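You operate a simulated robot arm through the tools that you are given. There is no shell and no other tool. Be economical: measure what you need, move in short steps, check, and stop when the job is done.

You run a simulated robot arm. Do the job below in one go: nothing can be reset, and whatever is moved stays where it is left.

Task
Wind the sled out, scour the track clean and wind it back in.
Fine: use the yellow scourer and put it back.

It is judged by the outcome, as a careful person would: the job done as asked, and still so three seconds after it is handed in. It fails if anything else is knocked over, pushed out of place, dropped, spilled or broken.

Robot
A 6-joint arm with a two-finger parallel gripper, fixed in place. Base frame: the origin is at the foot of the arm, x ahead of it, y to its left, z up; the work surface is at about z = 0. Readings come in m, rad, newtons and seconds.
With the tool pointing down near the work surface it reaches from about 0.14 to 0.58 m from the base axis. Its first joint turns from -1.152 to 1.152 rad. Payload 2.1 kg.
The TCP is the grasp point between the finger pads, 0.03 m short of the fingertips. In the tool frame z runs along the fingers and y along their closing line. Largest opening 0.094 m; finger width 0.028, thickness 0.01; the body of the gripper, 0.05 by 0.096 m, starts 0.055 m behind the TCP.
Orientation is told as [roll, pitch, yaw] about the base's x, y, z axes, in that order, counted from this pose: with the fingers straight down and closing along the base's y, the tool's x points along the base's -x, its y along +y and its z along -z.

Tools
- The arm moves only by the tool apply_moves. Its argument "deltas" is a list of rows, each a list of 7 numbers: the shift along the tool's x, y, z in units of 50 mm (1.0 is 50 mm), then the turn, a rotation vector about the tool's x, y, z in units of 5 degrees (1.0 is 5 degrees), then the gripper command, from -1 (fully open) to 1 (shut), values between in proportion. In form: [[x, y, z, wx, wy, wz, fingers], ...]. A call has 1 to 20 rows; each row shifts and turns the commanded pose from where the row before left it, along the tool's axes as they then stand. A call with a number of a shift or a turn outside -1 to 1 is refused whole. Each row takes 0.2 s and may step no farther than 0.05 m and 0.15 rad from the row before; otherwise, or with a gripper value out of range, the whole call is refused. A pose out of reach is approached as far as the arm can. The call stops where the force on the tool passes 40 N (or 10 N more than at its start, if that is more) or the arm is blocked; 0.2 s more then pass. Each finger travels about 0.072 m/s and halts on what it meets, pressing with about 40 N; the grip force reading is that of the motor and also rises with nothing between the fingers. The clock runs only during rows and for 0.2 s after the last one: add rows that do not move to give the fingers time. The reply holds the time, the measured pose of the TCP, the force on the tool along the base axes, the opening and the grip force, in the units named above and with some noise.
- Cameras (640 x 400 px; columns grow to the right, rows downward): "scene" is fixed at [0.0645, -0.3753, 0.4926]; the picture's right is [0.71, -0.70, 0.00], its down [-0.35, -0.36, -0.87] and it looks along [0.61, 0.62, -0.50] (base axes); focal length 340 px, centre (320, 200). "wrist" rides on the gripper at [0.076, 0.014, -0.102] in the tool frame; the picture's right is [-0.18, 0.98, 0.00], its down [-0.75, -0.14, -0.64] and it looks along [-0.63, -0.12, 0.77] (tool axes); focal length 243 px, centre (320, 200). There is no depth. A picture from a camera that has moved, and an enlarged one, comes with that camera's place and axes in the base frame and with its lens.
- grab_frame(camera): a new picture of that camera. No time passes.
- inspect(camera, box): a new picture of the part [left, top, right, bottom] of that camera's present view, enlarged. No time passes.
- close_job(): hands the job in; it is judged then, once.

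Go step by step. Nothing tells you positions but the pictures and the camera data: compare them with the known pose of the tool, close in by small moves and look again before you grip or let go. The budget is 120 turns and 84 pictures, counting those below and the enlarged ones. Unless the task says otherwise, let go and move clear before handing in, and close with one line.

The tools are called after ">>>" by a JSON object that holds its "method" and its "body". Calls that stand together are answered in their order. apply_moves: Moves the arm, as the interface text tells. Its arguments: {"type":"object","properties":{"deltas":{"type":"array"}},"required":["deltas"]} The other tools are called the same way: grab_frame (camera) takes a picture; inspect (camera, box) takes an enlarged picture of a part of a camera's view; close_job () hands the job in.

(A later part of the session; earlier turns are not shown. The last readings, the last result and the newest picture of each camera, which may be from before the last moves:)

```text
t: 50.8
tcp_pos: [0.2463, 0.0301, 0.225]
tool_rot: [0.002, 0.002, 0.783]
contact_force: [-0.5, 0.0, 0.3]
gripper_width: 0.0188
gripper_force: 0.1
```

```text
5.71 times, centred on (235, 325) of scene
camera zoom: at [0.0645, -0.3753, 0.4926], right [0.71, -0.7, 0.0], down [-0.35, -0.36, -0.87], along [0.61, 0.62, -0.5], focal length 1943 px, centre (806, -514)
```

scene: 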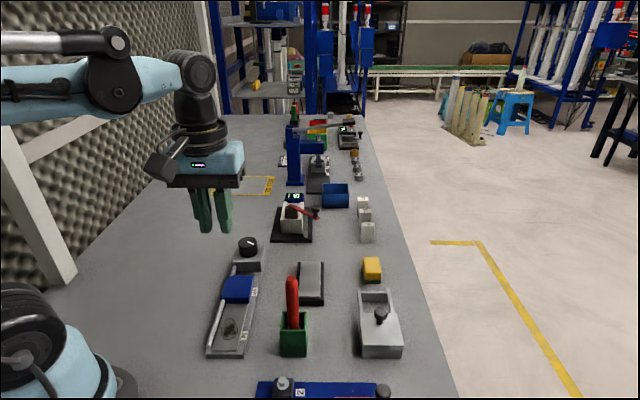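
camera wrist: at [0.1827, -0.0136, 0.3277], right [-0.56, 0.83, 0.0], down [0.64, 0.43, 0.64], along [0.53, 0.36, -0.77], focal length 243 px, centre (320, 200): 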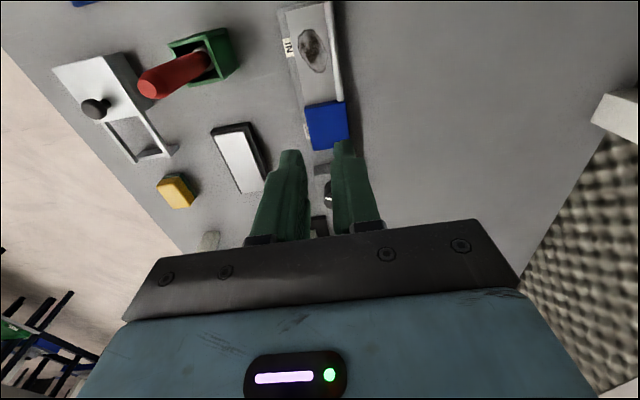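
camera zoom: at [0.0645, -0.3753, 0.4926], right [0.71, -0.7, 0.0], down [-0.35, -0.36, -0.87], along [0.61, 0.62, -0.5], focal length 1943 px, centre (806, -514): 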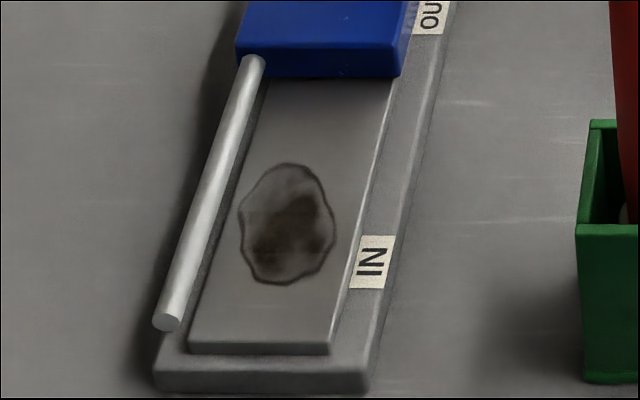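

The scourer is still upright in its place (moved about 1 mm). A grip along its length also suits the track better, since it avoids the rod; the gap to the grey frame is about 35 mm. I'll return with yaw −45°.

>>> {"method": "apply_moves", "body": {"deltas": [[0, 0, 0, 0, 0, 1, -0.5], [0, 0, 0, 0, 0, 1, -0.5], [0, 0, 0, 0, 0, 1, -0.5], [0, 0, 0, 0, 0, 1, -0.5], [0, 0, 0, 0, 0, 1, -0.5], [0, 0, 0, 0, 0, 1, -0.5], [0, 0, 0, 0, 0, 1, -0.5], [0, 0, 0, 0, 0, 1, -0.5], [0, 0, 0, 0, 0, 1, -0.5], [0, 0, 0, 0, 0, 1, -0.5], [0, 0, 0, 0, 0, 1, -0.5], [0, 0, 0, 0, 0, 1, -0.5], [0, 0, 0, 0, 0, 1, -0.5], [0, 0, 0, 0, 0, 1, -0.5], [0, 0, 0, 0, 0, 1, -0.5], [0, 0, 0, 0, 0, 1, -0.5], [0, 0, 0, 0, 0, 1, -0.5], [0, 0, 0, 0, 0, 1, -0.5]]}}

>>> {"method": "apply_moves", "body": {"deltas": [[-0.865, 0.397, 0, 0, 0, 0, -0.5], [-0.865, 0.397, 0, 0, 0, 0, -0.5], [-0.865, 0.397, 0, 0, 0, 0, -0.5], [-0.865, 0.397, 0, 0, 0, 0, -0.5], [-0.865, 0.397, 0, 0, 0, 0, -0.5], [-0.865, 0.397, 0, 0, 0, 0, -0.5], [0, 0, 0.9, 0, 0, 0, -0.5], [0, 0, 0.9, 0, 0, 0, -0.5], [0, 0, 0.9, 0, 0, 0, -0.5], [0, 0, 0, 0, 0, 0, -0.5]]}}

>>> {"method": "grab_frame", "body": {"camera": "wrist"}}

>>> {"method": "inspect", "body": {"camera": "scene", "box": [330, 210, 430, 300]}}

```text
t: 54.6
tcp_pos: [0.2522, 0.0341, 0.2272]
tool_rot: [-0.002, 0.003, -0.79]
contact_force: [-0.1, -0.7, -0.1]
gripper_width: 0.0703
gripper_force: 0.0
```

```text
t: 56.8
tcp_pos: [0.5165, -0.0646, 0.092]
tool_rot: [-0.002, 0.002, -0.789]
contact_force: [0.2, -0.2, -0.4]
gripper_width: 0.0704
gripper_force: 0.1
```

```text
44 pictures are left
camera wrist: at [0.4726, -0.0014, 0.1939], right [0.83, 0.56, 0.0], down [0.43, -0.63, 0.64], along [0.36, -0.53, -0.77], focal length 243 px, centre (320, 200)
```

wrist: 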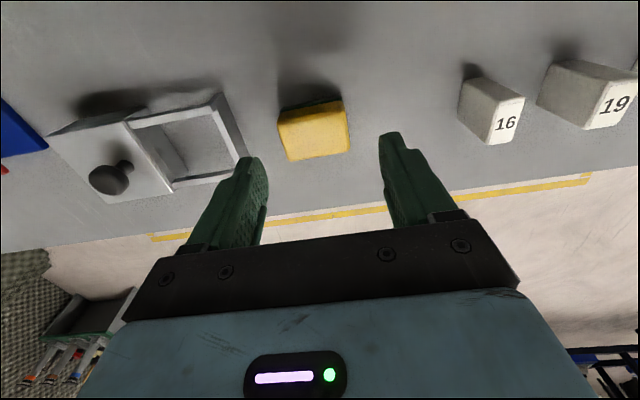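

```text
4.44 times, centred on (380, 255) of scene
camera zoom: at [0.0645, -0.3753, 0.4926], right [0.71, -0.7, 0.0], down [-0.35, -0.36, -0.87], along [0.61, 0.62, -0.5], focal length 1511 px, centre (53, -44)
```

zoom: 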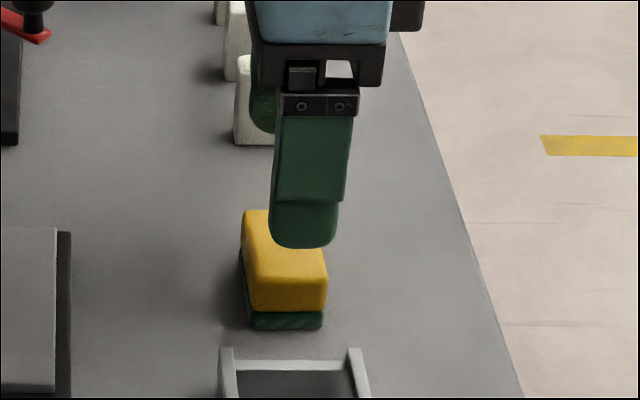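

Aligned; there's about 14 mm between the finger and the frame. Descend to z≈0.034 and close firmly, then lift just a little.

>>> {"method": "apply_moves", "body": {"deltas": [[0.02, -0.07, 0.5, 0, 0, 0, -0.5], [0, 0, 0.4, 0, 0, 0, -0.5], [0, 0, 0.26, 0, 0, 0, -0.5], [0, 0, 0, 0, 0, 0, -0.5], [0, 0, 0, 0, 0, 0, -0.1], [0, 0, 0, 0, 0, 0, 0.4], [0, 0, 0, 0, 0, 0, 1], [0, 0, 0, 0, 0, 0, 1]]}}

>>> {"method": "grab_frame", "body": {"camera": "wrist"}}

```text
t: 58.6
tcp_pos: [0.5132, -0.0673, 0.0305]
tool_rot: [-0.001, 0.002, -0.788]
contact_force: [0.5, 0.3, -0.1]
gripper_width: 0.0536
gripper_force: 40.6
```

```text
42 pictures are left
camera wrist: at [0.4708, -0.0024, 0.1325], right [0.83, 0.56, 0.0], down [0.43, -0.63, 0.64], along [0.36, -0.53, -0.77], focal length 243 px, centre (320, 200)
```

wrist: 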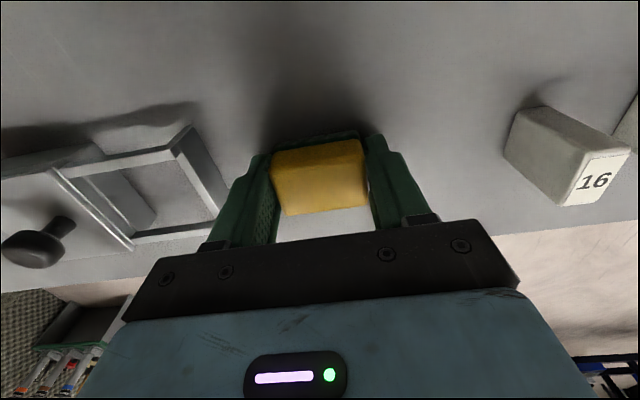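

Width 53.6 mm, but the tips are nearly at the table. I'll re-grip 5 mm higher so that the fingers clear the track.

>>> {"method": "apply_moves", "body": {"deltas": [[0, 0, 0, 0, 0, 0, -0.4], [0, 0, 0, 0, 0, 0, -0.4], [0, 0, -0.1, 0, 0, 0, -0.4], [0, 0, 0, 0, 0, 0, -0.1], [0, 0, 0, 0, 0, 0, 1], [0, 0, 0, 0, 0, 0, 1], [0, 0, 0, 0, 0, 0, 1]]}}

>>> {"method": "apply_moves", "body": {"deltas": [[0, 0, -0.1, 0, 0, 0, 1], [0, 0, -0.2, 0, 0, 0, 1], [0, 0, -0.2, 0, 0, 0, 1]]}}

>>> {"method": "inspect", "body": {"camera": "scene", "box": [330, 210, 430, 300]}}

```text
t: 60.2
tcp_pos: [0.5148, -0.0662, 0.0366]
tool_rot: [-0.001, 0.002, -0.787]
contact_force: [-0.6, -1.7, 11.9]
gripper_width: 0.0492
gripper_force: 40.2
```

```text
t: 61.0
tcp_pos: [0.5146, -0.0679, 0.0602]
tool_rot: [-0.001, 0.001, -0.788]
contact_force: [-0.4, -0.4, -0.1]
gripper_width: 0.049
gripper_force: 40.1
```

```text
4.44 times, centred on (380, 255) of scene
camera zoom: at [0.0645, -0.3753, 0.4926], right [0.71, -0.7, 0.0], down [-0.35, -0.36, -0.87], along [0.61, 0.62, -0.5], focal length 1511 px, centre (53, -44)
```

zoom: 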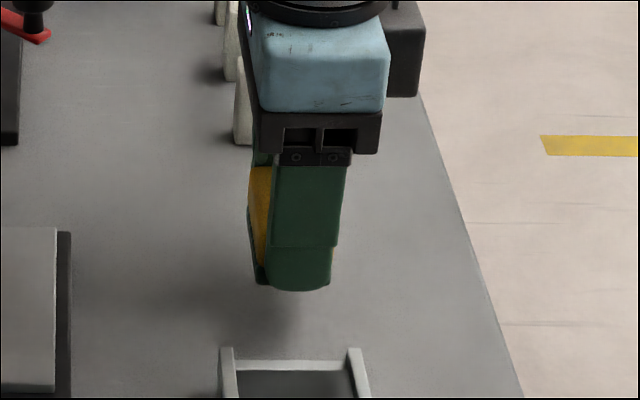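

>>> {"method": "grab_frame", "body": {"camera": "wrist"}}

>>> {"method": "inspect", "body": {"camera": "wrist", "box": [230, 110, 410, 250]}}

>>> {"method": "inspect", "body": {"camera": "scene", "box": [360, 235, 420, 285]}}

```text
40 pictures are left
camera wrist: at [0.4717, -0.0044, 0.1628], right [0.83, 0.56, 0.0], down [0.43, -0.63, 0.64], along [0.36, -0.53, -0.77], focal length 243 px, centre (320, 200)
```

wrist: 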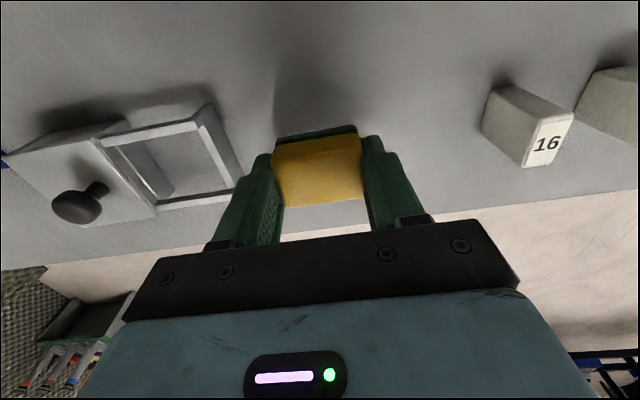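

```text
2.86 times, centred on (320, 180) of wrist
camera zoom: at [0.4717, -0.0044, 0.1628], right [0.83, 0.56, 0.0], down [0.43, -0.63, 0.64], along [0.36, -0.53, -0.77], focal length 693 px, centre (320, 257)
```

zoom: 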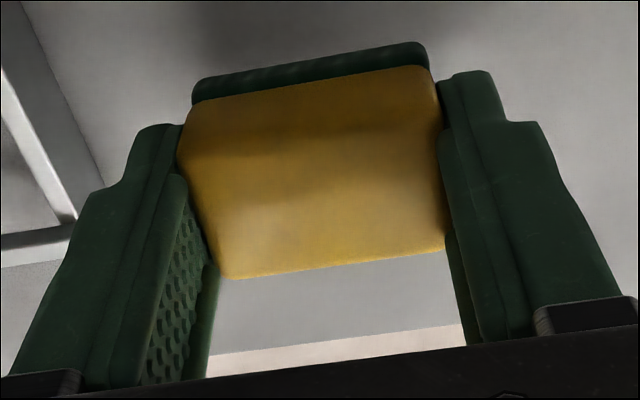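

```text
8.00 times, centred on (390, 260) of scene
camera zoom: at [0.0645, -0.3753, 0.4926], right [0.71, -0.7, 0.0], down [-0.35, -0.36, -0.87], along [0.61, 0.62, -0.5], focal length 2720 px, centre (-240, -280)
```

zoom: 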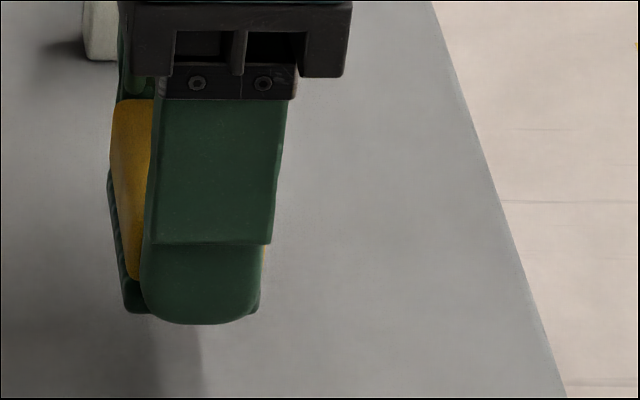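

Held well and level this time. Lift gently and carry to above the stain at about (0.228, 0.009).

>>> {"method": "apply_moves", "body": {"deltas": [[0, 0, -0.46, 0, 0, 0, 1], [0, 0, -0.46, 0, 0, 0, 1], [0, 0, -0.46, 0, 0, 0, 1], [0, 0, -0.46, 0, 0, 0, 1], [0, 0, -0.46, 0, 0, 0, 1], [0, 0, -0.46, 0, 0, 0, 1], [0, 0, -0.46, 0, 0, 0, 1], [0.514, -0.296, 0, 0, 0, 0, 1], [0.514, -0.296, 0, 0, 0, 0, 1], [0.514, -0.296, 0, 0, 0, 0, 1], [0.514, -0.296, 0, 0, 0, 0, 1], [0.514, -0.296, 0, 0, 0, 0, 1], [0.514, -0.296, 0, 0, 0, 0, 1], [0.514, -0.296, 0, 0, 0, 0, 1], [0.514, -0.296, 0, 0, 0, 0, 1], [0.514, -0.296, 0, 0, 0, 0, 1], [0.514, -0.296, 0, 0, 0, 0, 1], [0, 0, 0, 0, 0, 0, 1]]}}

>>> {"method": "apply_moves", "body": {"deltas": [[0, 0, 0.6, 0, 0, 0, 1], [0, 0, 0.6, 0, 0, 0, 1], [0, 0, 0.6, 0, 0, 0, 1], [0, 0, 0.4, 0, 0, 0, 1], [0, 0, 0, 0, 0, 0, 1]]}}

>>> {"method": "grab_frame", "body": {"camera": "wrist"}}

>>> {"method": "inspect", "body": {"camera": "scene", "box": [180, 250, 300, 370]}}

```text
t: 64.8
tcp_pos: [0.2299, 0.0103, 0.2239]
tool_rot: [-0.002, 0.001, -0.787]
contact_force: [0.1, -0.4, -1.1]
gripper_width: 0.0492
gripper_force: 39.9
```

```text
t: 66.0
tcp_pos: [0.229, 0.0081, 0.1125]
tool_rot: [-0.002, -0.001, -0.788]
contact_force: [0.9, 0.6, 0.0]
gripper_width: 0.0493
gripper_force: 40.3
```

```text
37 pictures are left
camera wrist: at [0.1868, 0.0715, 0.2138], right [0.83, 0.56, 0.0], down [0.43, -0.63, 0.64], along [0.36, -0.53, -0.77], focal length 243 px, centre (320, 200)
```

wrist: 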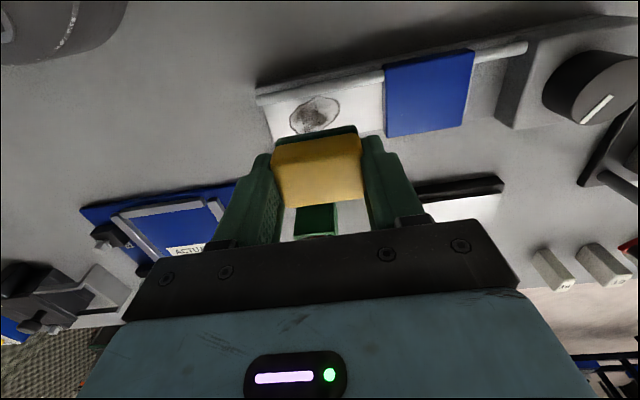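

```text
3.33 times, centred on (240, 310) of scene
camera zoom: at [0.0645, -0.3753, 0.4926], right [0.71, -0.7, 0.0], down [-0.35, -0.36, -0.87], along [0.61, 0.62, -0.5], focal length 1134 px, centre (587, -167)
```

zoom: 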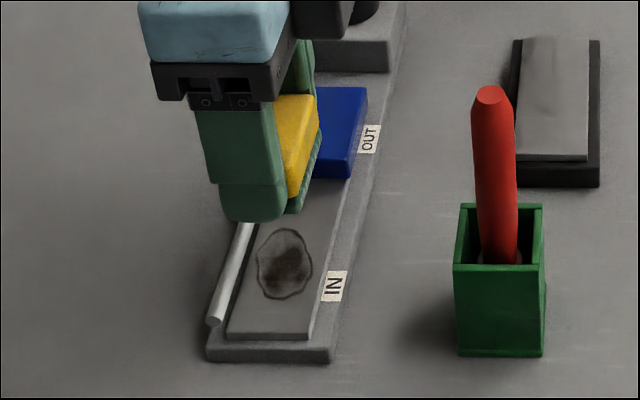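

The stain is at about (0.227, 0.008), right under the scourer, aligned with the track. Lowering carefully.

>>> {"method": "apply_moves", "body": {"deltas": [[0.01, 0, 0.4, 0, 0, 0, 1], [0, 0, 0.4, 0, 0, 0, 1], [0, 0, 0.2, 0, 0, 0, 1], [0, 0, 0, 0, 0, 0, 1]]}}

>>> {"method": "inspect", "body": {"camera": "scene", "box": [190, 270, 290, 360]}}

>>> {"method": "grab_frame", "body": {"camera": "wrist"}}

```text
t: 67.0
tcp_pos: [0.2285, 0.0096, 0.0627]
tool_rot: [-0.002, 0.001, -0.787]
contact_force: [0.0, -0.4, -0.1]
gripper_width: 0.0491
gripper_force: 39.6
```

```text
4.44 times, centred on (240, 315) of scene
camera zoom: at [0.0645, -0.3753, 0.4926], right [0.71, -0.7, 0.0], down [-0.35, -0.36, -0.87], along [0.61, 0.62, -0.5], focal length 1511 px, centre (676, -311)
```

zoom: 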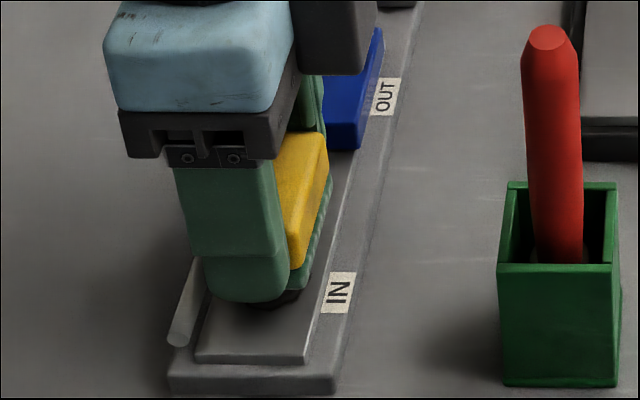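

```text
34 pictures are left
camera wrist: at [0.1858, 0.0732, 0.165], right [0.83, 0.56, 0.0], down [0.43, -0.63, 0.64], along [0.36, -0.53, -0.77], focal length 243 px, centre (320, 200)
```

wrist: 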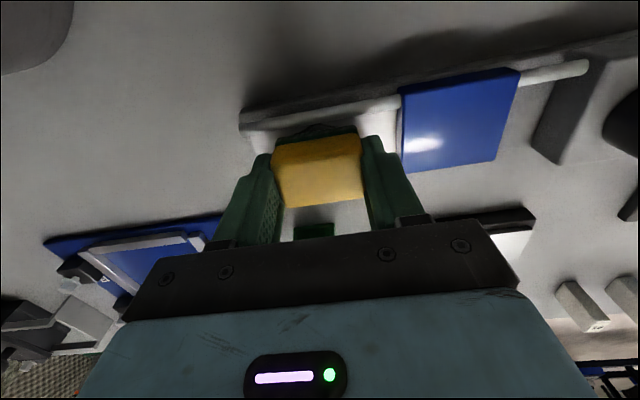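

>>> {"method": "apply_moves", "body": {"deltas": [[0, 0, 0.05, 0, 0, 0, 1], [0, 0, 0.05, 0, 0, 0, 1], [0, 0, 0.05, 0, 0, 0, 1], [0, 0, 0.05, 0, 0, 0, 1]]}}

```text
t: 68.0
tcp_pos: [0.2297, 0.0094, 0.0553]
tool_rot: [-0.004, 0.005, -0.786]
contact_force: [-4.1, -0.9, 28.5]
gripper_width: 0.0491
gripper_force: 40.2
stopped in row 4: the force on the tool passed its limit (the readings are from after the stop); the commanded pose is now the measured one
```

Contact at TCP z≈0.055. Checking whether it's the track or the rod.

>>> {"method": "inspect", "body": {"camera": "scene", "box": [200, 290, 270, 350]}}

>>> {"method": "inspect", "body": {"camera": "wrist", "box": [220, 80, 420, 220]}}

```text
6.67 times, centred on (235, 320) of scene
camera zoom: at [0.0644, -0.3753, 0.4926], right [0.71, -0.7, 0.0], down [-0.35, -0.36, -0.87], along [0.61, 0.62, -0.5], focal length 2267 px, centre (887, -600)
```

zoom: 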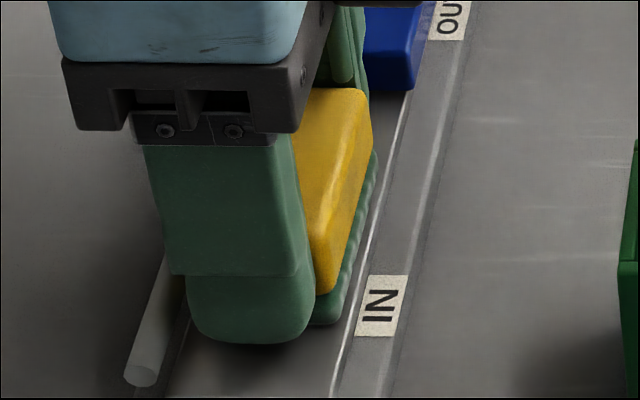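

```text
2.86 times, centred on (320, 150) of wrist
camera zoom: at [0.1868, 0.0729, 0.1566], right [0.83, 0.56, -0.01], down [0.44, -0.63, 0.64], along [0.36, -0.53, -0.77], focal length 693 px, centre (320, 343)
```

zoom: 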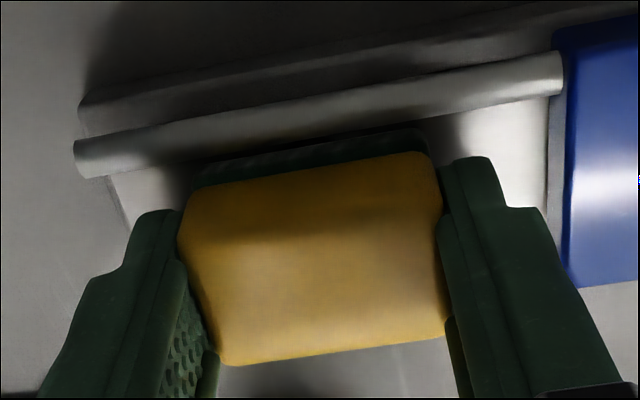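

It's resting flat on the track, clear of the rod. Easing slightly and scrubbing along the track.

>>> {"method": "apply_moves", "body": {"deltas": [[0, 0, -0.01, 0, 0, 0, 1], [0, 0.12, 0, 0, 0, 0, 1], [0, 0.1, 0, 0, 0, 0, 1], [0, -0.12, 0, 0, 0, 0, 1], [0, -0.12, 0, 0, 0, 0, 1], [0, -0.12, 0, 0, 0, 0, 1], [0, -0.12, 0, 0, 0, 0, 1], [0, 0.12, 0, 0, 0, 0, 1], [0, 0.14, 0, 0, 0, 0, 1]]}}

```text
t: 70.0
tcp_pos: [0.229, 0.0098, 0.0559]
tool_rot: [-0.006, 0.005, -0.786]
contact_force: [0.4, 0.6, -1.0]
gripper_width: 0.0492
gripper_force: 40.0
```

>>> {"method": "apply_moves", "body": {"deltas": [[0, 0, 0.012, 0, 0, 0, 1], [0, 0, 0, 0, 0, 0, 1]]}}

```text
t: 70.6
tcp_pos: [0.2307, 0.009, 0.0552]
tool_rot: [-0.003, 0.006, -0.787]
contact_force: [-2.5, 1.9, 17.9]
gripper_width: 0.0496
gripper_force: 40.2
```

Pressing at about 18 N now; scrub strokes.

>>> {"method": "apply_moves", "body": {"deltas": [[0, 0.12, 0, 0, 0, 0, 1], [0, 0.1, 0, 0, 0, 0, 1], [0, -0.12, 0, 0, 0, 0, 1], [0, -0.12, 0, 0, 0, 0, 1], [0, -0.12, 0, 0, 0, 0, 1], [0, -0.12, 0, 0, 0, 0, 1], [-0.06, 0.12, 0, 0, 0, 0, 1], [0, 0.14, 0, 0, 0, 0, 1], [0, 0.12, 0, 0, 0, 0, 1], [0, 0.1, 0, 0, 0, 0, 1], [0, -0.12, 0, 0, 0, 0, 1], [0, -0.12, 0, 0, 0, 0, 1], [0, -0.12, 0, 0, 0, 0, 1], [0, -0.12, 0, 0, 0, 0, 1], [0.06, 0.12, 0, 0, 0, 0, 1], [0, 0.14, 0, 0, 0, 0, 1]]}}

>>> {"method": "inspect", "body": {"camera": "scene", "box": [200, 290, 270, 350]}}

```text
t: 71.0
tcp_pos: [0.23, 0.0102, 0.0542]
tool_rot: [-0.011, 0.006, -0.788]
contact_force: [-4.4, -0.8, 24.8]
gripper_width: 0.0492
gripper_force: 39.9
stopped in row 1: the force on the tool passed its limit (the readings are from after the stop); the commanded pose is now the measured one
```

```text
6.67 times, centred on (235, 320) of scene
camera zoom: at [0.0644, -0.3753, 0.4926], right [0.71, -0.7, 0.0], down [-0.35, -0.36, -0.87], along [0.61, 0.62, -0.5], focal length 2267 px, centre (887, -600)
```

zoom: 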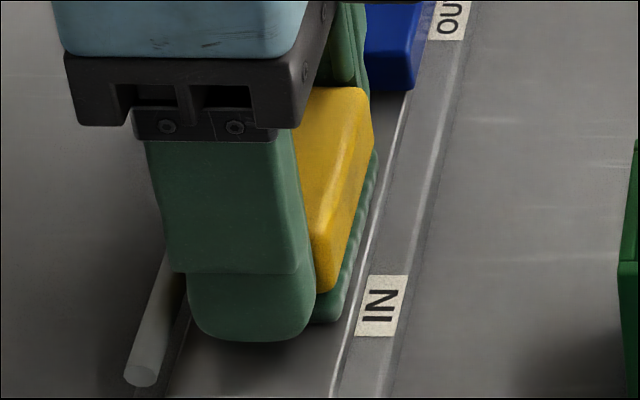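

Slightly too heavy. Ease 0.4 mm, level the tool, and scrub with lighter pressure.

>>> {"method": "apply_moves", "body": {"deltas": [[0, 0, -0.008, -0.12, -0.06, 0, 1], [0, 0.1, 0, 0, 0, 0, 1], [0, 0.1, 0, 0, 0, 0, 1], [0, -0.1, 0, 0, 0, 0, 1], [0, -0.1, 0, 0, 0, 0, 1], [0, -0.1, 0, 0, 0, 0, 1], [0, -0.1, 0, 0, 0, 0, 1], [-0.05, 0.1, 0, 0, 0, 0, 1], [0, 0.1, 0, 0, 0, 0, 1], [0, 0.1, 0, 0, 0, 0, 1], [0, 0.1, 0, 0, 0, 0, 1], [0, -0.1, 0, 0, 0, 0, 1], [0, -0.1, 0, 0, 0, 0, 1], [0, -0.1, 0, 0, 0, 0, 1], [0, -0.1, 0, 0, 0, 0, 1], [0.05, 0.1, 0, 0, 0, 0, 1], [0, 0.1, 0, 0, 0, 0, 1]]}}

```text
t: 71.5
tcp_pos: [0.2317, 0.0116, 0.0549]
tool_rot: [-0.009, 0.0, -0.789]
contact_force: [-2.9, -1.2, 22.8]
gripper_width: 0.0494
gripper_force: 40.1
stopped in row 2: the force on the tool passed its limit (the readings are from after the stop); the commanded pose is now the measured one
```

>>> {"method": "apply_moves", "body": {"deltas": [[0, 0, -0.006, 0, 0, 0, 1], [0, 0, 0, 0, 0, 0, 1]]}}

```text
t: 72.1
tcp_pos: [0.232, 0.0115, 0.0546]
tool_rot: [-0.011, -0.001, -0.789]
contact_force: [-0.9, -0.2, -0.6]
gripper_width: 0.0494
gripper_force: 39.9
```

>>> {"method": "apply_moves", "body": {"deltas": [[0, 0, 0.004, 0, 0, 0, 1], [0, 0, 0, 0, 0, 0, 1]]}}

```text
t: 72.7
tcp_pos: [0.2301, 0.0127, 0.055]
tool_rot: [-0.009, 0.0, -0.789]
contact_force: [0.2, 1.6, 12.9]
gripper_width: 0.0493
gripper_force: 40.1
```

Good, 13 N. Strokes at this height.

>>> {"method": "apply_moves", "body": {"deltas": [[0, -0.08, 0, 0, 0, 0, 1], [0, -0.1, 0, 0, 0, 0, 1], [0, -0.1, 0, 0, 0, 0, 1], [0, -0.1, 0, 0, 0, 0, 1], [0, 0.1, 0, 0, 0, 0, 1], [0, 0.1, 0, 0, 0, 0, 1], [0, 0.1, 0, 0, 0, 0, 1], [0, 0.1, 0, 0, 0, 0, 1], [0, 0.1, 0, 0, 0, 0, 1], [-0.05, -0.1, 0, 0, 0, 0, 1], [0, -0.1, 0, 0, 0, 0, 1], [0, -0.1, 0, 0, 0, 0, 1], [0, -0.1, 0, 0, 0, 0, 1], [0.05, 0, 0, 0, 0, 0, 1]]}}

```text
t: 73.7
tcp_pos: [0.2198, 0.0001, 0.0549]
tool_rot: [-0.005, 0.001, -0.789]
contact_force: [-1.9, 1.1, 16.4]
gripper_width: 0.049
gripper_force: 40.0
stopped in row 4: the force on the tool passed its limit (the readings are from after the stop); the commanded pose is now the measured one
```

>>> {"method": "apply_moves", "body": {"deltas": [[0, 0, -0.004, 0, 0, 0, 1], [0, 0.07, 0, 0, 0, 0, 1], [0, 0.07, 0, 0, 0, 0, 1], [0, 0.07, 0, 0, 0, 0, 1], [0, 0.07, 0, 0, 0, 0, 1], [0, 0.07, 0, 0, 0, 0, 1], [0, 0.07, 0, 0, 0, 0, 1], [0, 0.07, 0, 0, 0, 0, 1], [0, -0.07, 0, 0, 0, 0, 1], [0, -0.07, 0, 0, 0, 0, 1], [0, -0.07, 0, 0, 0, 0, 1], [0, -0.07, 0, 0, 0, 0, 1], [0, -0.07, 0, 0, 0, 0, 1]]}}

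>>> {"method": "inspect", "body": {"camera": "scene", "box": [200, 290, 270, 350]}}

```text
t: 76.5
tcp_pos: [0.2246, 0.0043, 0.0551]
tool_rot: [-0.004, 0.002, -0.788]
contact_force: [-0.1, 0.4, -0.2]
gripper_width: 0.049
gripper_force: 40.5
```

```text
6.67 times, centred on (235, 320) of scene
camera zoom: at [0.0645, -0.3753, 0.4926], right [0.71, -0.7, 0.0], down [-0.35, -0.36, -0.87], along [0.61, 0.62, -0.5], focal length 2267 px, centre (887, -600)
```

zoom: 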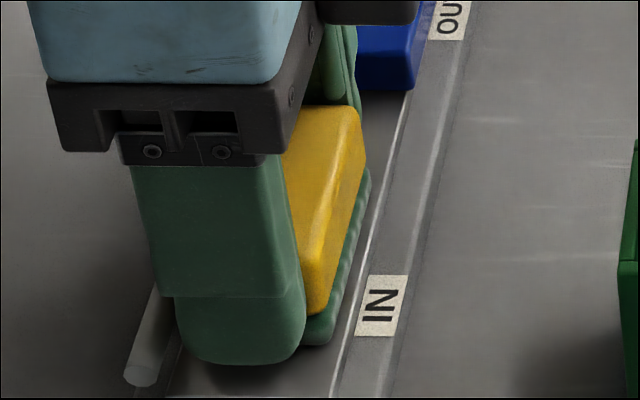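

Let me lift and look at how clean it is.

>>> {"method": "apply_moves", "body": {"deltas": [[0, 0, -0.6, 0, 0, 0, 1], [0, 0, -0.6, 0, 0, 0, 1], [0, 0.3, 0, 0, 0, 0, 1]]}}

>>> {"method": "inspect", "body": {"camera": "scene", "box": [200, 280, 280, 360]}}

>>> {"method": "inspect", "body": {"camera": "wrist", "box": [220, 50, 420, 220]}}

```text
t: 77.3
tcp_pos: [0.2373, 0.0168, 0.1161]
tool_rot: [-0.005, 0.002, -0.792]
contact_force: [0.0, 0.4, -0.6]
gripper_width: 0.0493
gripper_force: 40.3
```

```text
5.00 times, centred on (240, 320) of scene
camera zoom: at [0.0645, -0.3753, 0.4926], right [0.71, -0.7, 0.0], down [-0.35, -0.36, -0.87], along [0.61, 0.62, -0.5], focal length 1700 px, centre (720, -400)
```

zoom: 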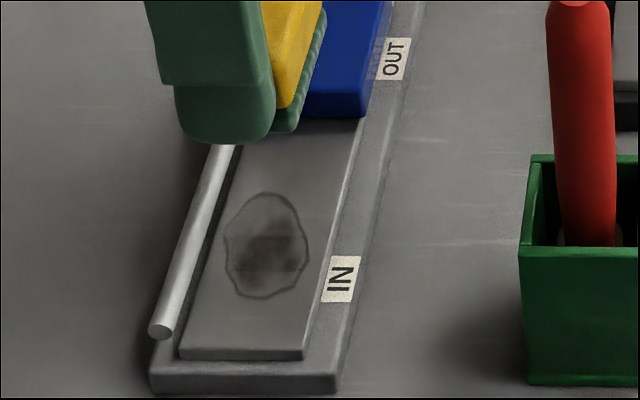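

```text
2.35 times, centred on (320, 135) of wrist
camera zoom: at [0.1948, 0.0809, 0.2175], right [0.83, 0.56, 0.0], down [0.43, -0.63, 0.64], along [0.36, -0.53, -0.77], focal length 571 px, centre (320, 353)
```

zoom: 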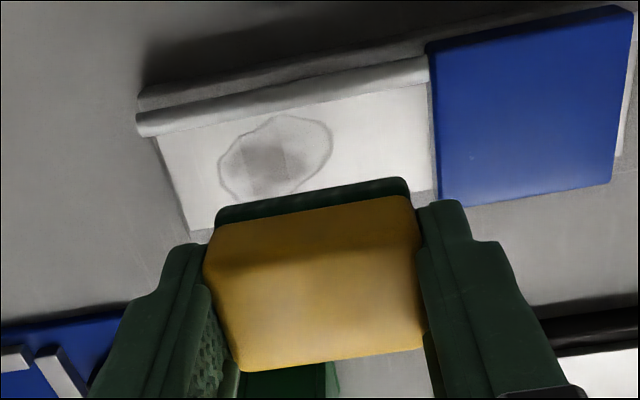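

The stain is fading, so the scrubbing works. Back down for more, shifted slightly to centre on the stain.

>>> {"method": "apply_moves", "body": {"deltas": [[0.03, -0.27, 0, 0, 0, 0, 1], [0, 0, 0.6, 0, 0, 0, 1], [0, 0, 0.59, 0, 0, 0, 1], [0, 0, 0.01, 0, 0, 0, 1], [0, 0, 0.004, 0, 0, 0, 1], [0, 0, 0, 0, 0, 0, 1]]}}

```text
t: 78.3
tcp_pos: [0.2254, 0.0089, 0.0536]
tool_rot: [-0.006, 0.005, -0.789]
contact_force: [-2.0, -0.4, 18.8]
gripper_width: 0.0493
gripper_force: 39.6
stopped in row 4: the force on the tool passed its limit (the readings are from after the stop); the commanded pose is now the measured one
```

>>> {"method": "apply_moves", "body": {"deltas": [[0, 0, -0.003, 0, 0, 0, 1], [0, 0.05, 0, 0, 0, 0, 1], [0, 0.05, 0, 0, 0, 0, 1], [0, 0.05, 0, 0, 0, 0, 1], [0, -0.05, 0, 0, 0, 0, 1], [0, -0.05, 0, 0, 0, 0, 1], [0, -0.05, 0, 0, 0, 0, 1], [0, -0.05, 0, 0, 0, 0, 1], [0, -0.05, 0, 0, 0, 0, 1], [0, -0.05, 0, 0, 0, 0, 1], [0, 0.05, 0, 0, 0, 0, 1], [0, 0.05, 0, 0, 0, 0, 1], [0, 0.05, 0, 0, 0, 0, 1], [0, 0.05, 0, 0, 0, 0, 1], [0, 0.05, 0, 0, 0, 0, 1], [0, -0.05, 0, 0, 0, 0, 1], [0, -0.05, 0, 0, 0, 0, 1], [0, -0.05, 0, 0, 0, 0, 1]]}}

```text
t: 79.0
tcp_pos: [0.2267, 0.0093, 0.055]
tool_rot: [-0.011, 0.003, -0.788]
contact_force: [-1.9, -1.3, 20.8]
gripper_width: 0.0492
gripper_force: 39.9
stopped in row 3: the force on the tool passed its limit (the readings are from after the stop); the commanded pose is now the measured one
```

Pressure builds from a small tilt. I'll lift 3 mm, level the tool and touch down again.

>>> {"method": "apply_moves", "body": {"deltas": [[0, 0, -0.06, 0, 0, 0, 1], [0, 0, 0, -0.11, -0.03, 0, 1], [0, 0, 0, 0, 0, 0, 1]]}}

```text
t: 79.8
tcp_pos: [0.2261, 0.0092, 0.0585]
tool_rot: [-0.002, 0.0, -0.792]
contact_force: [0.5, 0.0, 0.1]
gripper_width: 0.0492
gripper_force: 40.0
```

>>> {"method": "apply_moves", "body": {"deltas": [[0, 0, 0.04, -0.02, 0, 0, 1], [0, 0, 0.01, 0, 0, 0, 1], [0, 0, 0.004, 0, 0, 0, 1], [0, 0, 0, 0, 0, 0, 1]]}}

```text
t: 80.8
tcp_pos: [0.2255, 0.0094, 0.0552]
tool_rot: [-0.001, 0.0, -0.789]
contact_force: [0.3, 0.9, -1.2]
gripper_width: 0.0492
gripper_force: 40.3
```

>>> {"method": "apply_moves", "body": {"deltas": [[0, 0, 0.006, 0, 0, 0, 1], [0, 0.05, 0, 0, 0, 0, 1], [0, 0.05, 0, 0, 0, 0, 1], [0, -0.05, 0.002, 0, 0, 0, 1], [0, -0.05, 0, 0, 0, 0, 1], [0, -0.05, 0, 0, 0, 0, 1], [0, -0.05, 0, 0, 0, 0, 1], [0, -0.05, 0, 0, 0, 0, 1], [0, 0.05, 0.002, 0, 0, 0, 1], [0, 0.05, 0, 0, 0, 0, 1], [0, 0.05, 0, 0, 0, 0, 1], [0, 0.05, 0, 0, 0, 0, 1]]}}

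```text
t: 81.7
tcp_pos: [0.2274, 0.0114, 0.0542]
tool_rot: [-0.007, 0.001, -0.791]
contact_force: [-2.2, -0.4, 19.0]
gripper_width: 0.0495
gripper_force: 39.8
stopped in row 4: the force on the tool passed its limit (the readings are from after the stop); the commanded pose is now the measured one
```

>>> {"method": "apply_moves", "body": {"deltas": [[0, 0, -0.005, 0, 0, 0, 1], [0, -0.07, 0, 0, 0, 0, 1], [0, -0.07, -0.001, 0, 0, 0, 1], [0, -0.07, -0.001, 0, 0, 0, 1], [0, -0.07, -0.001, 0, 0, 0, 1], [0, -0.07, -0.001, 0, 0, 0, 1]]}}

```text
t: 83.1
tcp_pos: [0.216, -0.0006, 0.0559]
tool_rot: [-0.008, 0.0, -0.793]
contact_force: [-0.3, 0.0, -0.8]
gripper_width: 0.0491
gripper_force: 40.0
```

>>> {"method": "apply_moves", "body": {"deltas": [[0, 0, 0, -0.08, 0, 0, 1], [0, 0.05, 0.006, 0, 0, 0, 1], [0, 0.05, 0.002, 0, 0, 0, 1], [0, 0.05, 0.002, 0, 0, 0, 1], [0, 0, 0, 0, 0, 0, 1]]}}

```text
t: 84.3
tcp_pos: [0.2196, 0.005, 0.0547]
tool_rot: [0.002, 0.001, -0.79]
contact_force: [0.4, -0.6, -1.1]
gripper_width: 0.0494
gripper_force: 39.3
```

>>> {"method": "apply_moves", "body": {"deltas": [[0, 0, 0.003, 0, 0, 0, 1], [0, 0, 0, 0, 0, 0, 1]]}}

```text
t: 84.9
tcp_pos: [0.2208, 0.0064, 0.0552]
tool_rot: [0.001, 0.002, -0.792]
contact_force: [-1.5, 3.3, 11.6]
gripper_width: 0.0493
gripper_force: 40.5
```

Level and at 12 N. Slow strokes.

>>> {"method": "apply_moves", "body": {"deltas": [[0, 0.04, 0, 0, 0, 0, 1], [0, 0.04, 0, 0, 0, 0, 1], [0, 0.04, 0, 0, 0, 0, 1], [0, 0.04, 0, 0, 0, 0, 1], [0, 0.04, 0, 0, 0, 0, 1], [0, -0.04, 0, 0, 0, 0, 1], [0, -0.04, 0, 0, 0, 0, 1], [0, -0.04, 0, 0, 0, 0, 1], [0, -0.04, 0, 0, 0, 0, 1], [0, -0.04, 0, 0, 0, 0, 1], [0, -0.04, 0, 0, 0, 0, 1], [0, -0.04, 0, 0, 0, 0, 1]]}}

```text
t: 86.1
tcp_pos: [0.2264, 0.0102, 0.0552]
tool_rot: [-0.005, 0.0, -0.792]
contact_force: [-2.0, -1.1, 18.0]
gripper_width: 0.0492
gripper_force: 39.9
stopped in row 6: the force on the tool passed its limit (the readings are from after the stop); the commanded pose is now the measured one
```

>>> {"method": "apply_moves", "body": {"deltas": [[0, -0.05, 0, -0.05, 0, 0, 1], [0, -0.05, 0, 0, 0, 0, 1], [0, -0.05, 0.001, 0, 0, 0, 1], [0, -0.05, 0.001, 0, 0, 0, 1], [0, -0.05, 0.001, 0, 0, 0, 1], [0, 0, 0, 0, 0, 0, 1]]}}

```text
t: 87.0
tcp_pos: [0.2226, 0.0061, 0.0545]
tool_rot: [0.001, 0.002, -0.793]
contact_force: [-1.5, 1.8, 15.9]
gripper_width: 0.0493
gripper_force: 39.8
stopped in row 4: the force on the tool passed its limit (the readings are from after the stop); the commanded pose is now the measured one
```

>>> {"method": "apply_moves", "body": {"deltas": [[0, -0.05, -0.002, 0, 0, 0, 1], [0, -0.05, -0.001, 0, 0, 0, 1], [0, -0.05, -0.001, 0, 0, 0, 1], [0, 0.05, 0, 0, 0, 0, 1], [0, 0.05, -0.001, 0, 0, 0, 1], [0, 0.05, -0.001, 0, 0, 0, 1], [0, 0.05, -0.001, 0, 0, 0, 1]]}}

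```text
t: 88.6
tcp_pos: [0.2242, 0.0072, 0.0552]
tool_rot: [0.002, 0.0, -0.792]
contact_force: [-0.3, 0.1, -1.4]
gripper_width: 0.0489
gripper_force: 40.2
```

>>> {"method": "apply_moves", "body": {"deltas": [[0, 0, 0.005, 0, 0, 0, 1], [-0.03, 0.03, 0, 0, 0, 0, 1], [-0.03, 0.03, 0, 0, 0, 0, 1], [0.03, 0.03, -0.001, 0, 0, 0, 1], [0.03, -0.03, 0, 0, 0, 0, 1], [-0.03, -0.03, 0, 0, 0, 0, 1], [-0.03, -0.03, 0, 0, 0, 0, 1], [0.03, -0.03, 0, 0, 0, 0, 1], [0.03, 0.03, 0, 0, 0, 0, 1], [-0.03, 0.03, 0, 0, 0, 0, 1], [-0.03, 0.03, 0, 0, 0, 0, 1], [0.03, 0.03, 0, 0, 0, 0, 1], [0.03, -0.03, 0, 0, 0, 0, 1], [-0.03, -0.03, 0, 0, 0, 0, 1], [-0.03, -0.03, 0, 0, 0, 0, 1], [0.03, -0.03, 0, 0, 0, 0, 1], [0.03, 0, 0, 0, 0, 0, 1]]}}

```text
t: 91.0
tcp_pos: [0.2276, 0.0074, 0.055]
tool_rot: [-0.004, 0.004, -0.791]
contact_force: [-2.5, 0.4, 17.5]
gripper_width: 0.0489
gripper_force: 40.3
stopped in row 12: the force on the tool passed its limit (the readings are from after the stop); the commanded pose is now the measured one
```

The small circles work well. Another round.

>>> {"method": "apply_moves", "body": {"deltas": [[0.03, -0.03, -0.003, -0.03, 0, 0, 1], [-0.03, -0.03, 0, 0, 0, 0, 1], [-0.03, -0.03, 0, 0, 0, 0, 1], [0.03, -0.03, 0, 0, 0, 0, 1], [0.03, -0.03, 0, 0, 0, 0, 1], [-0.03, -0.03, 0, 0, 0, 0, 1], [-0.03, 0.03, 0, 0, 0, 0, 1], [0.03, 0.03, 0, 0, 0, 0, 1], [0.03, 0.03, 0, 0, 0, 0, 1], [-0.03, 0.03, 0, 0, 0, 0, 1], [-0.03, 0.03, 0, 0, 0, 0, 1], [0.03, 0.03, 0, 0, 0, 0, 1], [0.03, 0, 0, 0, 0, 0, 1], [-0.03, 0, 0, 0, 0, 0, 1]]}}

```text
t: 91.9
tcp_pos: [0.2248, 0.0045, 0.0546]
tool_rot: [0.003, 0.009, -0.789]
contact_force: [-1.2, 0.3, 14.9]
gripper_width: 0.0492
gripper_force: 39.6
stopped in row 4: the force on the tool passed its limit (the readings are from after the stop); the commanded pose is now the measured one
```

>>> {"method": "apply_moves", "body": {"deltas": [[-0.03, 0.03, -0.002, 0, -0.05, 0, 1], [-0.03, 0.03, 0, 0, 0, 0, 1], [0.03, 0.03, 0, 0, 0, 0, 1], [0.03, 0.03, 0, 0, 0, 0, 1], [-0.03, 0.03, 0, 0, 0, 0, 1], [-0.03, 0.03, 0, 0, 0, 0, 1], [0.03, -0.03, 0, 0, 0, 0, 1], [0.03, -0.03, 0, 0, 0, 0, 1], [-0.03, -0.03, 0, 0, 0, 0, 1], [-0.03, -0.03, 0, 0, 0, 0, 1], [0.03, -0.03, 0, 0, 0, 0, 1], [0.03, -0.03, 0, 0, 0, 0, 1]]}}

>>> {"method": "apply_moves", "body": {"deltas": [[0, 0, -0.6, 0, 0, 0, 1], [0, 0, -0.6, 0, 0, 0, 1], [0, 0.2, 0, 0, 0, 0, 1]]}}

>>> {"method": "inspect", "body": {"camera": "wrist", "box": [220, 50, 420, 220]}}

>>> {"method": "inspect", "body": {"camera": "scene", "box": [200, 280, 280, 360]}}

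```text
t: 93.2
tcp_pos: [0.2314, 0.0084, 0.0546]
tool_rot: [-0.002, 0.008, -0.79]
contact_force: [-2.1, -0.1, 18.0]
gripper_width: 0.0488
gripper_force: 40.2
stopped in row 6: the force on the tool passed its limit (the readings are from after the stop); the commanded pose is now the measured one
```

```text
t: 94.0
tcp_pos: [0.2372, 0.0147, 0.1142]
tool_rot: [-0.001, 0.009, -0.789]
contact_force: [-0.2, -0.5, -0.1]
gripper_width: 0.0494
gripper_force: 40.3
```

```text
2.35 times, centred on (320, 135) of wrist
camera zoom: at [0.1948, 0.0781, 0.2165], right [0.83, 0.56, 0.0], down [0.43, -0.64, 0.64], along [0.35, -0.53, -0.77], focal length 571 px, centre (320, 353)
```

zoom: 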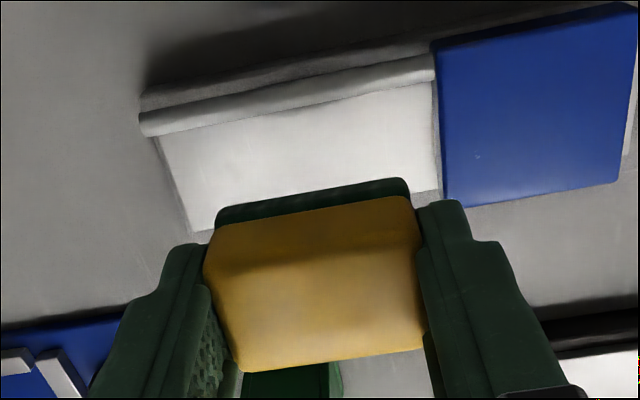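

```text
5.00 times, centred on (240, 320) of scene
camera zoom: at [0.0645, -0.3753, 0.4926], right [0.71, -0.7, 0.0], down [-0.35, -0.36, -0.87], along [0.61, 0.62, -0.5], focal length 1700 px, centre (720, -400)
```

zoom: 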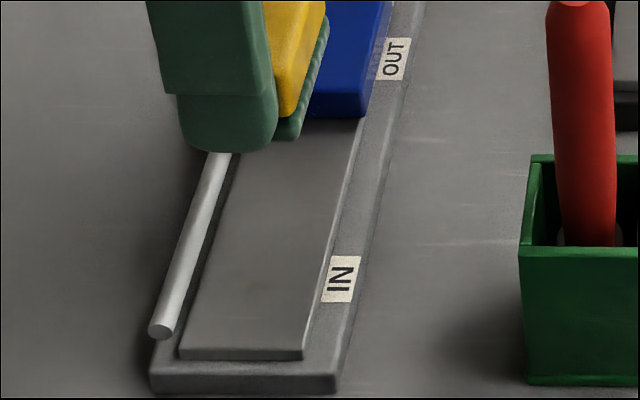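

The track is clean. Now carry the scourer back to its place.

>>> {"method": "apply_moves", "body": {"deltas": [[0, 0, -0.55, 0.02, -0.1, 0, 1], [0, 0, -0.55, 0, 0, 0, 1], [0, 0, -0.55, 0, 0, 0, 1], [0, 0, -0.55, 0, 0, 0, 1], [-0.506, 0.277, 0, 0, 0, 0, 1], [-0.506, 0.277, 0, 0, 0, 0, 1], [-0.506, 0.277, 0, 0, 0, 0, 1], [-0.506, 0.277, 0, 0, 0, 0, 1], [-0.506, 0.277, 0, 0, 0, 0, 1], [-0.506, 0.277, 0, 0, 0, 0, 1], [-0.506, 0.277, 0, 0, 0, 0, 1], [-0.506, 0.277, 0, 0, 0, 0, 1], [-0.506, 0.277, 0, 0, 0, 0, 1], [-0.506, 0.277, 0, 0, 0, 0, 1], [0, 0, 0, 0, 0, 0, 1]]}}

```text
t: 97.2
tcp_pos: [0.5154, -0.0685, 0.223]
tool_rot: [-0.003, 0.0, -0.791]
contact_force: [-0.5, -0.8, -1.1]
gripper_width: 0.0489
gripper_force: 39.6
```

>>> {"method": "apply_moves", "body": {"deltas": [[0.02, 0.01, 0.6, 0, 0, 0, 1], [0, 0, 0.6, 0, 0, 0, 1], [0, 0, 0.6, 0, 0, 0, 1], [0, 0, 0.6, 0, 0, 0, 1], [0, 0, 0.6, 0, 0, 0, 1], [0, 0, 0.5, 0, 0, 0, 1], [0, 0, 0, 0, 0, 0, 1]]}}

>>> {"method": "inspect", "body": {"camera": "scene", "box": [340, 235, 420, 295]}}

```text
t: 98.8
tcp_pos: [0.5136, -0.0665, 0.0495]
tool_rot: [-0.004, 0.0, -0.79]
contact_force: [-0.3, -1.3, -0.9]
gripper_width: 0.0494
gripper_force: 39.9
```

```text
6.67 times, centred on (380, 265) of scene
camera zoom: at [0.0645, -0.3753, 0.4926], right [0.71, -0.7, 0.0], down [-0.35, -0.36, -0.87], along [0.61, 0.62, -0.5], focal length 2267 px, centre (-80, -233)
```

zoom: 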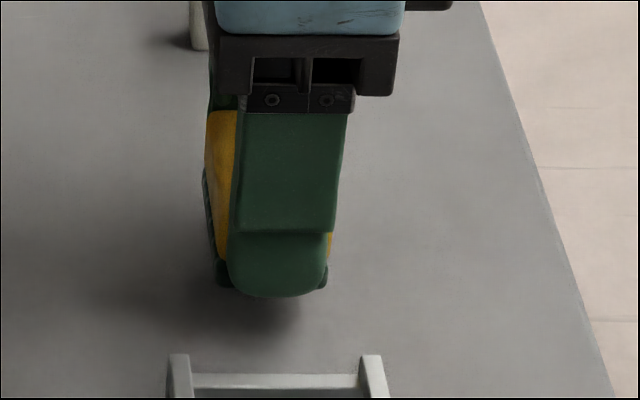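

>>> {"method": "apply_moves", "body": {"deltas": [[0.02, 0, 0.15, 0, 0, 0, 1], [0, 0, 0.04, 0, 0, 0, 1], [0, 0, 0.02, 0, 0, 0, 1], [0, 0, 0.02, 0, 0, 0, 1]]}}

```text
t: 99.8
tcp_pos: [0.5119, -0.065, 0.0373]
tool_rot: [-0.003, 0.001, -0.79]
contact_force: [-1.0, 0.1, -0.7]
gripper_width: 0.0492
gripper_force: 40.3
```

>>> {"method": "apply_moves", "body": {"deltas": [[0, 0, 0.012, 0, 0, 0, 1], [0, 0, 0.01, 0, 0, 0, 1], [0, 0, 0, 0, 0, 0, 1]]}}

```text
t: 100.6
tcp_pos: [0.5126, -0.0647, 0.038]
tool_rot: [-0.001, -0.001, -0.791]
contact_force: [0.4, 0.4, 9.8]
gripper_width: 0.049
gripper_force: 40.0
```

Scourer is on the table (10 N). Opening just enough, then rising.

>>> {"method": "apply_moves", "body": {"deltas": [[0, 0, 0, 0, 0, 0, -0.3], [0, 0, 0, 0, 0, 0, -0.5], [0, 0, 0, 0, 0, 0, -0.5], [0, 0, -0.4, 0, 0, 0, -0.5], [0, 0, -0.9, 0, 0, 0, -0.5], [0, 0, -0.9, 0, 0, 0, -0.5], [0, 0, -0.9, 0, 0, 0, -0.5], [0, 0, -0.6, 0, 0, 0, -1]]}}

>>> {"method": "inspect", "body": {"camera": "scene", "box": [340, 235, 420, 295]}}

```text
t: 102.4
tcp_pos: [0.514, -0.0642, 0.2184]
tool_rot: [-0.003, 0.001, -0.79]
contact_force: [0.2, -0.1, -0.3]
gripper_width: 0.094
gripper_force: 0.1
```

```text
6.67 times, centred on (380, 265) of scene
camera zoom: at [0.0645, -0.3753, 0.4926], right [0.71, -0.7, 0.0], down [-0.35, -0.36, -0.87], along [0.61, 0.62, -0.5], focal length 2267 px, centre (-80, -233)
```

zoom: 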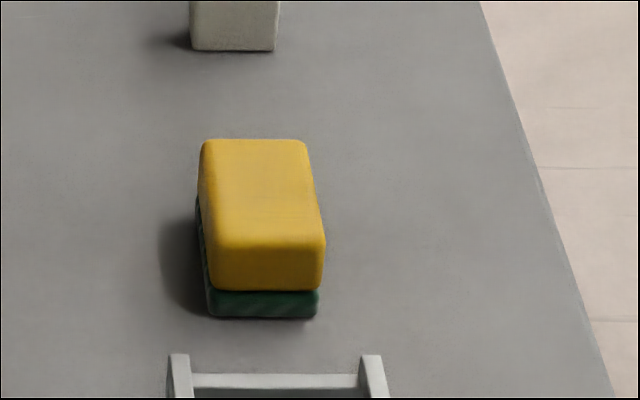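

The scourer is back in place (within 3–4 mm). Now return to the knob, pre-turned to about −150° so it can wind in counter-clockwise in one grip.

>>> {"method": "apply_moves", "body": {"deltas": [[0.847, 0.073, 0, 0, 0, 0, -1], [0.847, 0.073, 0, 0, 0, 0, -1], [0.847, 0.073, 0, 0, 0, 0, -1], [0.847, 0.073, 0, 0, 0, 0, -1], [0.847, 0.073, 0, 0, 0, 0, -1], [0.847, 0.073, 0, 0, 0, 0, -1], [0, 0, 0, 0, 0, 1, -1], [0, 0, 0, 0, 0, 1, -1], [0, 0, 0, 0, 0, 1, -1], [0, 0, 0, 0, 0, 1, -1], [0, 0, 0, 0, 0, 1, -1], [0, 0, 0, 0, 0, 1, -1], [0, 0, 0, 0, 0, 1, -1], [0, 0, 0, 0, 0, 1, -1], [0, 0, 0, 0, 0, 1, -1], [0, 0, 0, 0, 0, 1, -1]]}}

>>> {"method": "apply_moves", "body": {"deltas": [[0, 0, 0.6, 0, 0, 1, -1], [0, 0, 0.6, 0, 0, 1, -1], [0, 0, 0.6, 0, 0, 1, -1], [0, 0, 0, 0, 0, 1, -1], [0, 0, 0, 0, 0, 1, -1], [0, 0, 0, 0, 0, 1, -1], [0, 0, 0, 0, 0, 1, -1], [0, 0, 0, 0, 0, 1, -1], [0, 0, 0, 0, 0, 1, -1], [0, 0, 0, 0, 0, 0.6, -1], [0, 0, 0, 0, 0, 0, -1]]}}

>>> {"method": "grab_frame", "body": {"camera": "wrist"}}

```text
t: 105.8
tcp_pos: [0.3507, 0.1298, 0.2219]
tool_rot: [-0.001, -0.002, -1.665]
contact_force: [0.2, 0.1, 0.3]
gripper_width: 0.0941
gripper_force: 0.1
```

```text
t: 108.2
tcp_pos: [0.3496, 0.1299, 0.1309]
tool_rot: [-0.001, -0.005, -2.502]
contact_force: [0.3, 0.1, 0.0]
gripper_width: 0.0943
gripper_force: 0.1
```

```text
23 pictures are left
camera wrist: at [0.4202, 0.164, 0.2325], right [0.44, -0.9, 0.0], down [-0.69, -0.34, 0.64], along [-0.58, -0.28, -0.76], focal length 243 px, centre (320, 200)
```

wrist: 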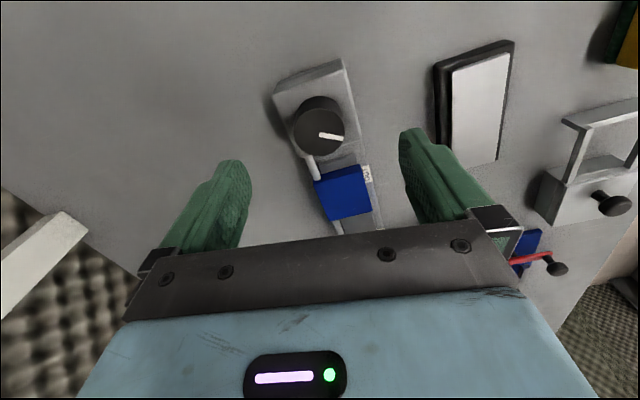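

>>> {"method": "apply_moves", "body": {"deltas": [[0.014, -0.02, 0.6, 0, 0, 0, -1], [0, 0, 0.52, 0, 0, 0, -1], [0, 0, 0, 0, 0, 0, -0.3], [0, 0, 0, 0, 0, 0, 0.2], [0, 0, 0, 0, 0, 0, 0.5], [0, 0, 0, 0, 0, 0, 0.5]]}}

>>> {"method": "apply_moves", "body": {"deltas": [[0, 0, 0, 0, 0, -1, 0.5], [0, 0, 0, 0, 0, -1, 0.5], [0, 0, 0, 0, 0, -1, 0.5], [0, 0, 0, 0, 0, -1, 0.5], [0, 0, 0, 0, 0, -1, 0.5], [0, 0, 0, 0, 0, -1, 0.5], [0, 0, 0, 0, 0, -1, 0.5], [0, 0, 0, 0, 0, -1, 0.5]]}}

>>> {"method": "inspect", "body": {"camera": "scene", "box": [190, 225, 290, 365]}}

```text
t: 109.6
tcp_pos: [0.3508, 0.1305, 0.0734]
tool_rot: [0.001, -0.003, -2.502]
contact_force: [6.9, -7.1, -13.5]
gripper_width: 0.0376
gripper_force: 44.9
```

```text
t: 110.2
tcp_pos: [0.3494, 0.1317, 0.0746]
tool_rot: [0.005, -0.004, -2.34]
contact_force: [0.2, -1.0, -7.4]
gripper_width: 0.0376
gripper_force: 44.7
stopped in row 3: the force on the tool passed its limit (the readings are from after the stop); the commanded pose is now the measured one
```

```text
2.86 times, centred on (240, 295) of scene
camera zoom: at [0.0645, -0.3753, 0.4926], right [0.71, -0.7, 0.0], down [-0.35, -0.36, -0.87], along [0.61, 0.62, -0.5], focal length 972 px, centre (549, -71)
```

zoom: 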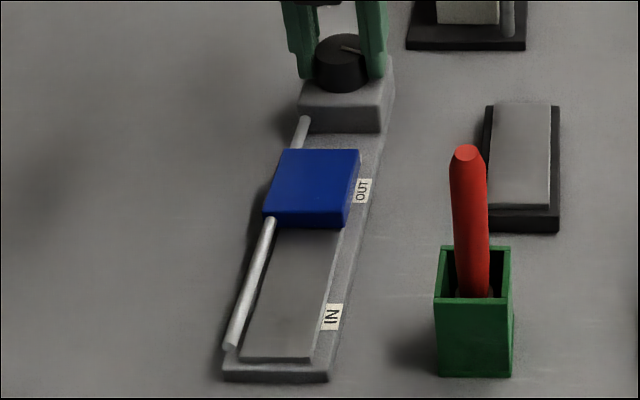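

Moving in the right direction; the call stopped only on lateral force. Continue.

>>> {"method": "apply_moves", "body": {"deltas": [[0, 0, 0, 0, 0, -1, 0.5], [0, 0, 0, 0, 0, -1, 0.5], [0, 0, 0, 0, 0, -1, 0.5], [0, 0, 0, 0, 0, -1, 0.5], [0, 0, 0, 0, 0, -1, 0.5], [0, 0, 0, 0, 0, -1, 0.5], [0, 0, 0, 0, 0, -1, 0.5], [0, 0, 0, 0, 0, -1, 0.5], [0, 0, 0, 0, 0, -1, 0.5], [0, 0, 0, 0, 0, -1, 0.5]]}}

```text
t: 112.4
tcp_pos: [0.3502, 0.1307, 0.0757]
tool_rot: [-0.002, -0.005, -1.467]
contact_force: [-8.1, 1.8, -38.3]
gripper_width: 0.0377
gripper_force: 44.6
```

>>> {"method": "apply_moves", "body": {"deltas": [[0, 0, 0.007, 0, 0, -1, 0.5], [0, 0, 0, 0, 0, -1, 0.5], [0, 0, 0, 0, 0, -1, 0.5], [0, 0, 0, 0, 0, -1, 0.5], [0, 0, 0, 0, 0, -1, 0.5], [0, 0, 0, 0, 0, -1, 0.5], [0, 0, 0, 0, 0, -1, 0.5], [0, 0, 0, 0, 0, -1, 0.5], [0, 0, 0, 0, 0, -1, 0.5], [0, 0, 0, 0, 0, -1, 0.5]]}}

```text
t: 114.6
tcp_pos: [0.3493, 0.1316, 0.0754]
tool_rot: [-0.001, -0.001, -0.593]
contact_force: [-9.6, -8.5, 38.5]
gripper_width: 0.0375
gripper_force: 45.2
```

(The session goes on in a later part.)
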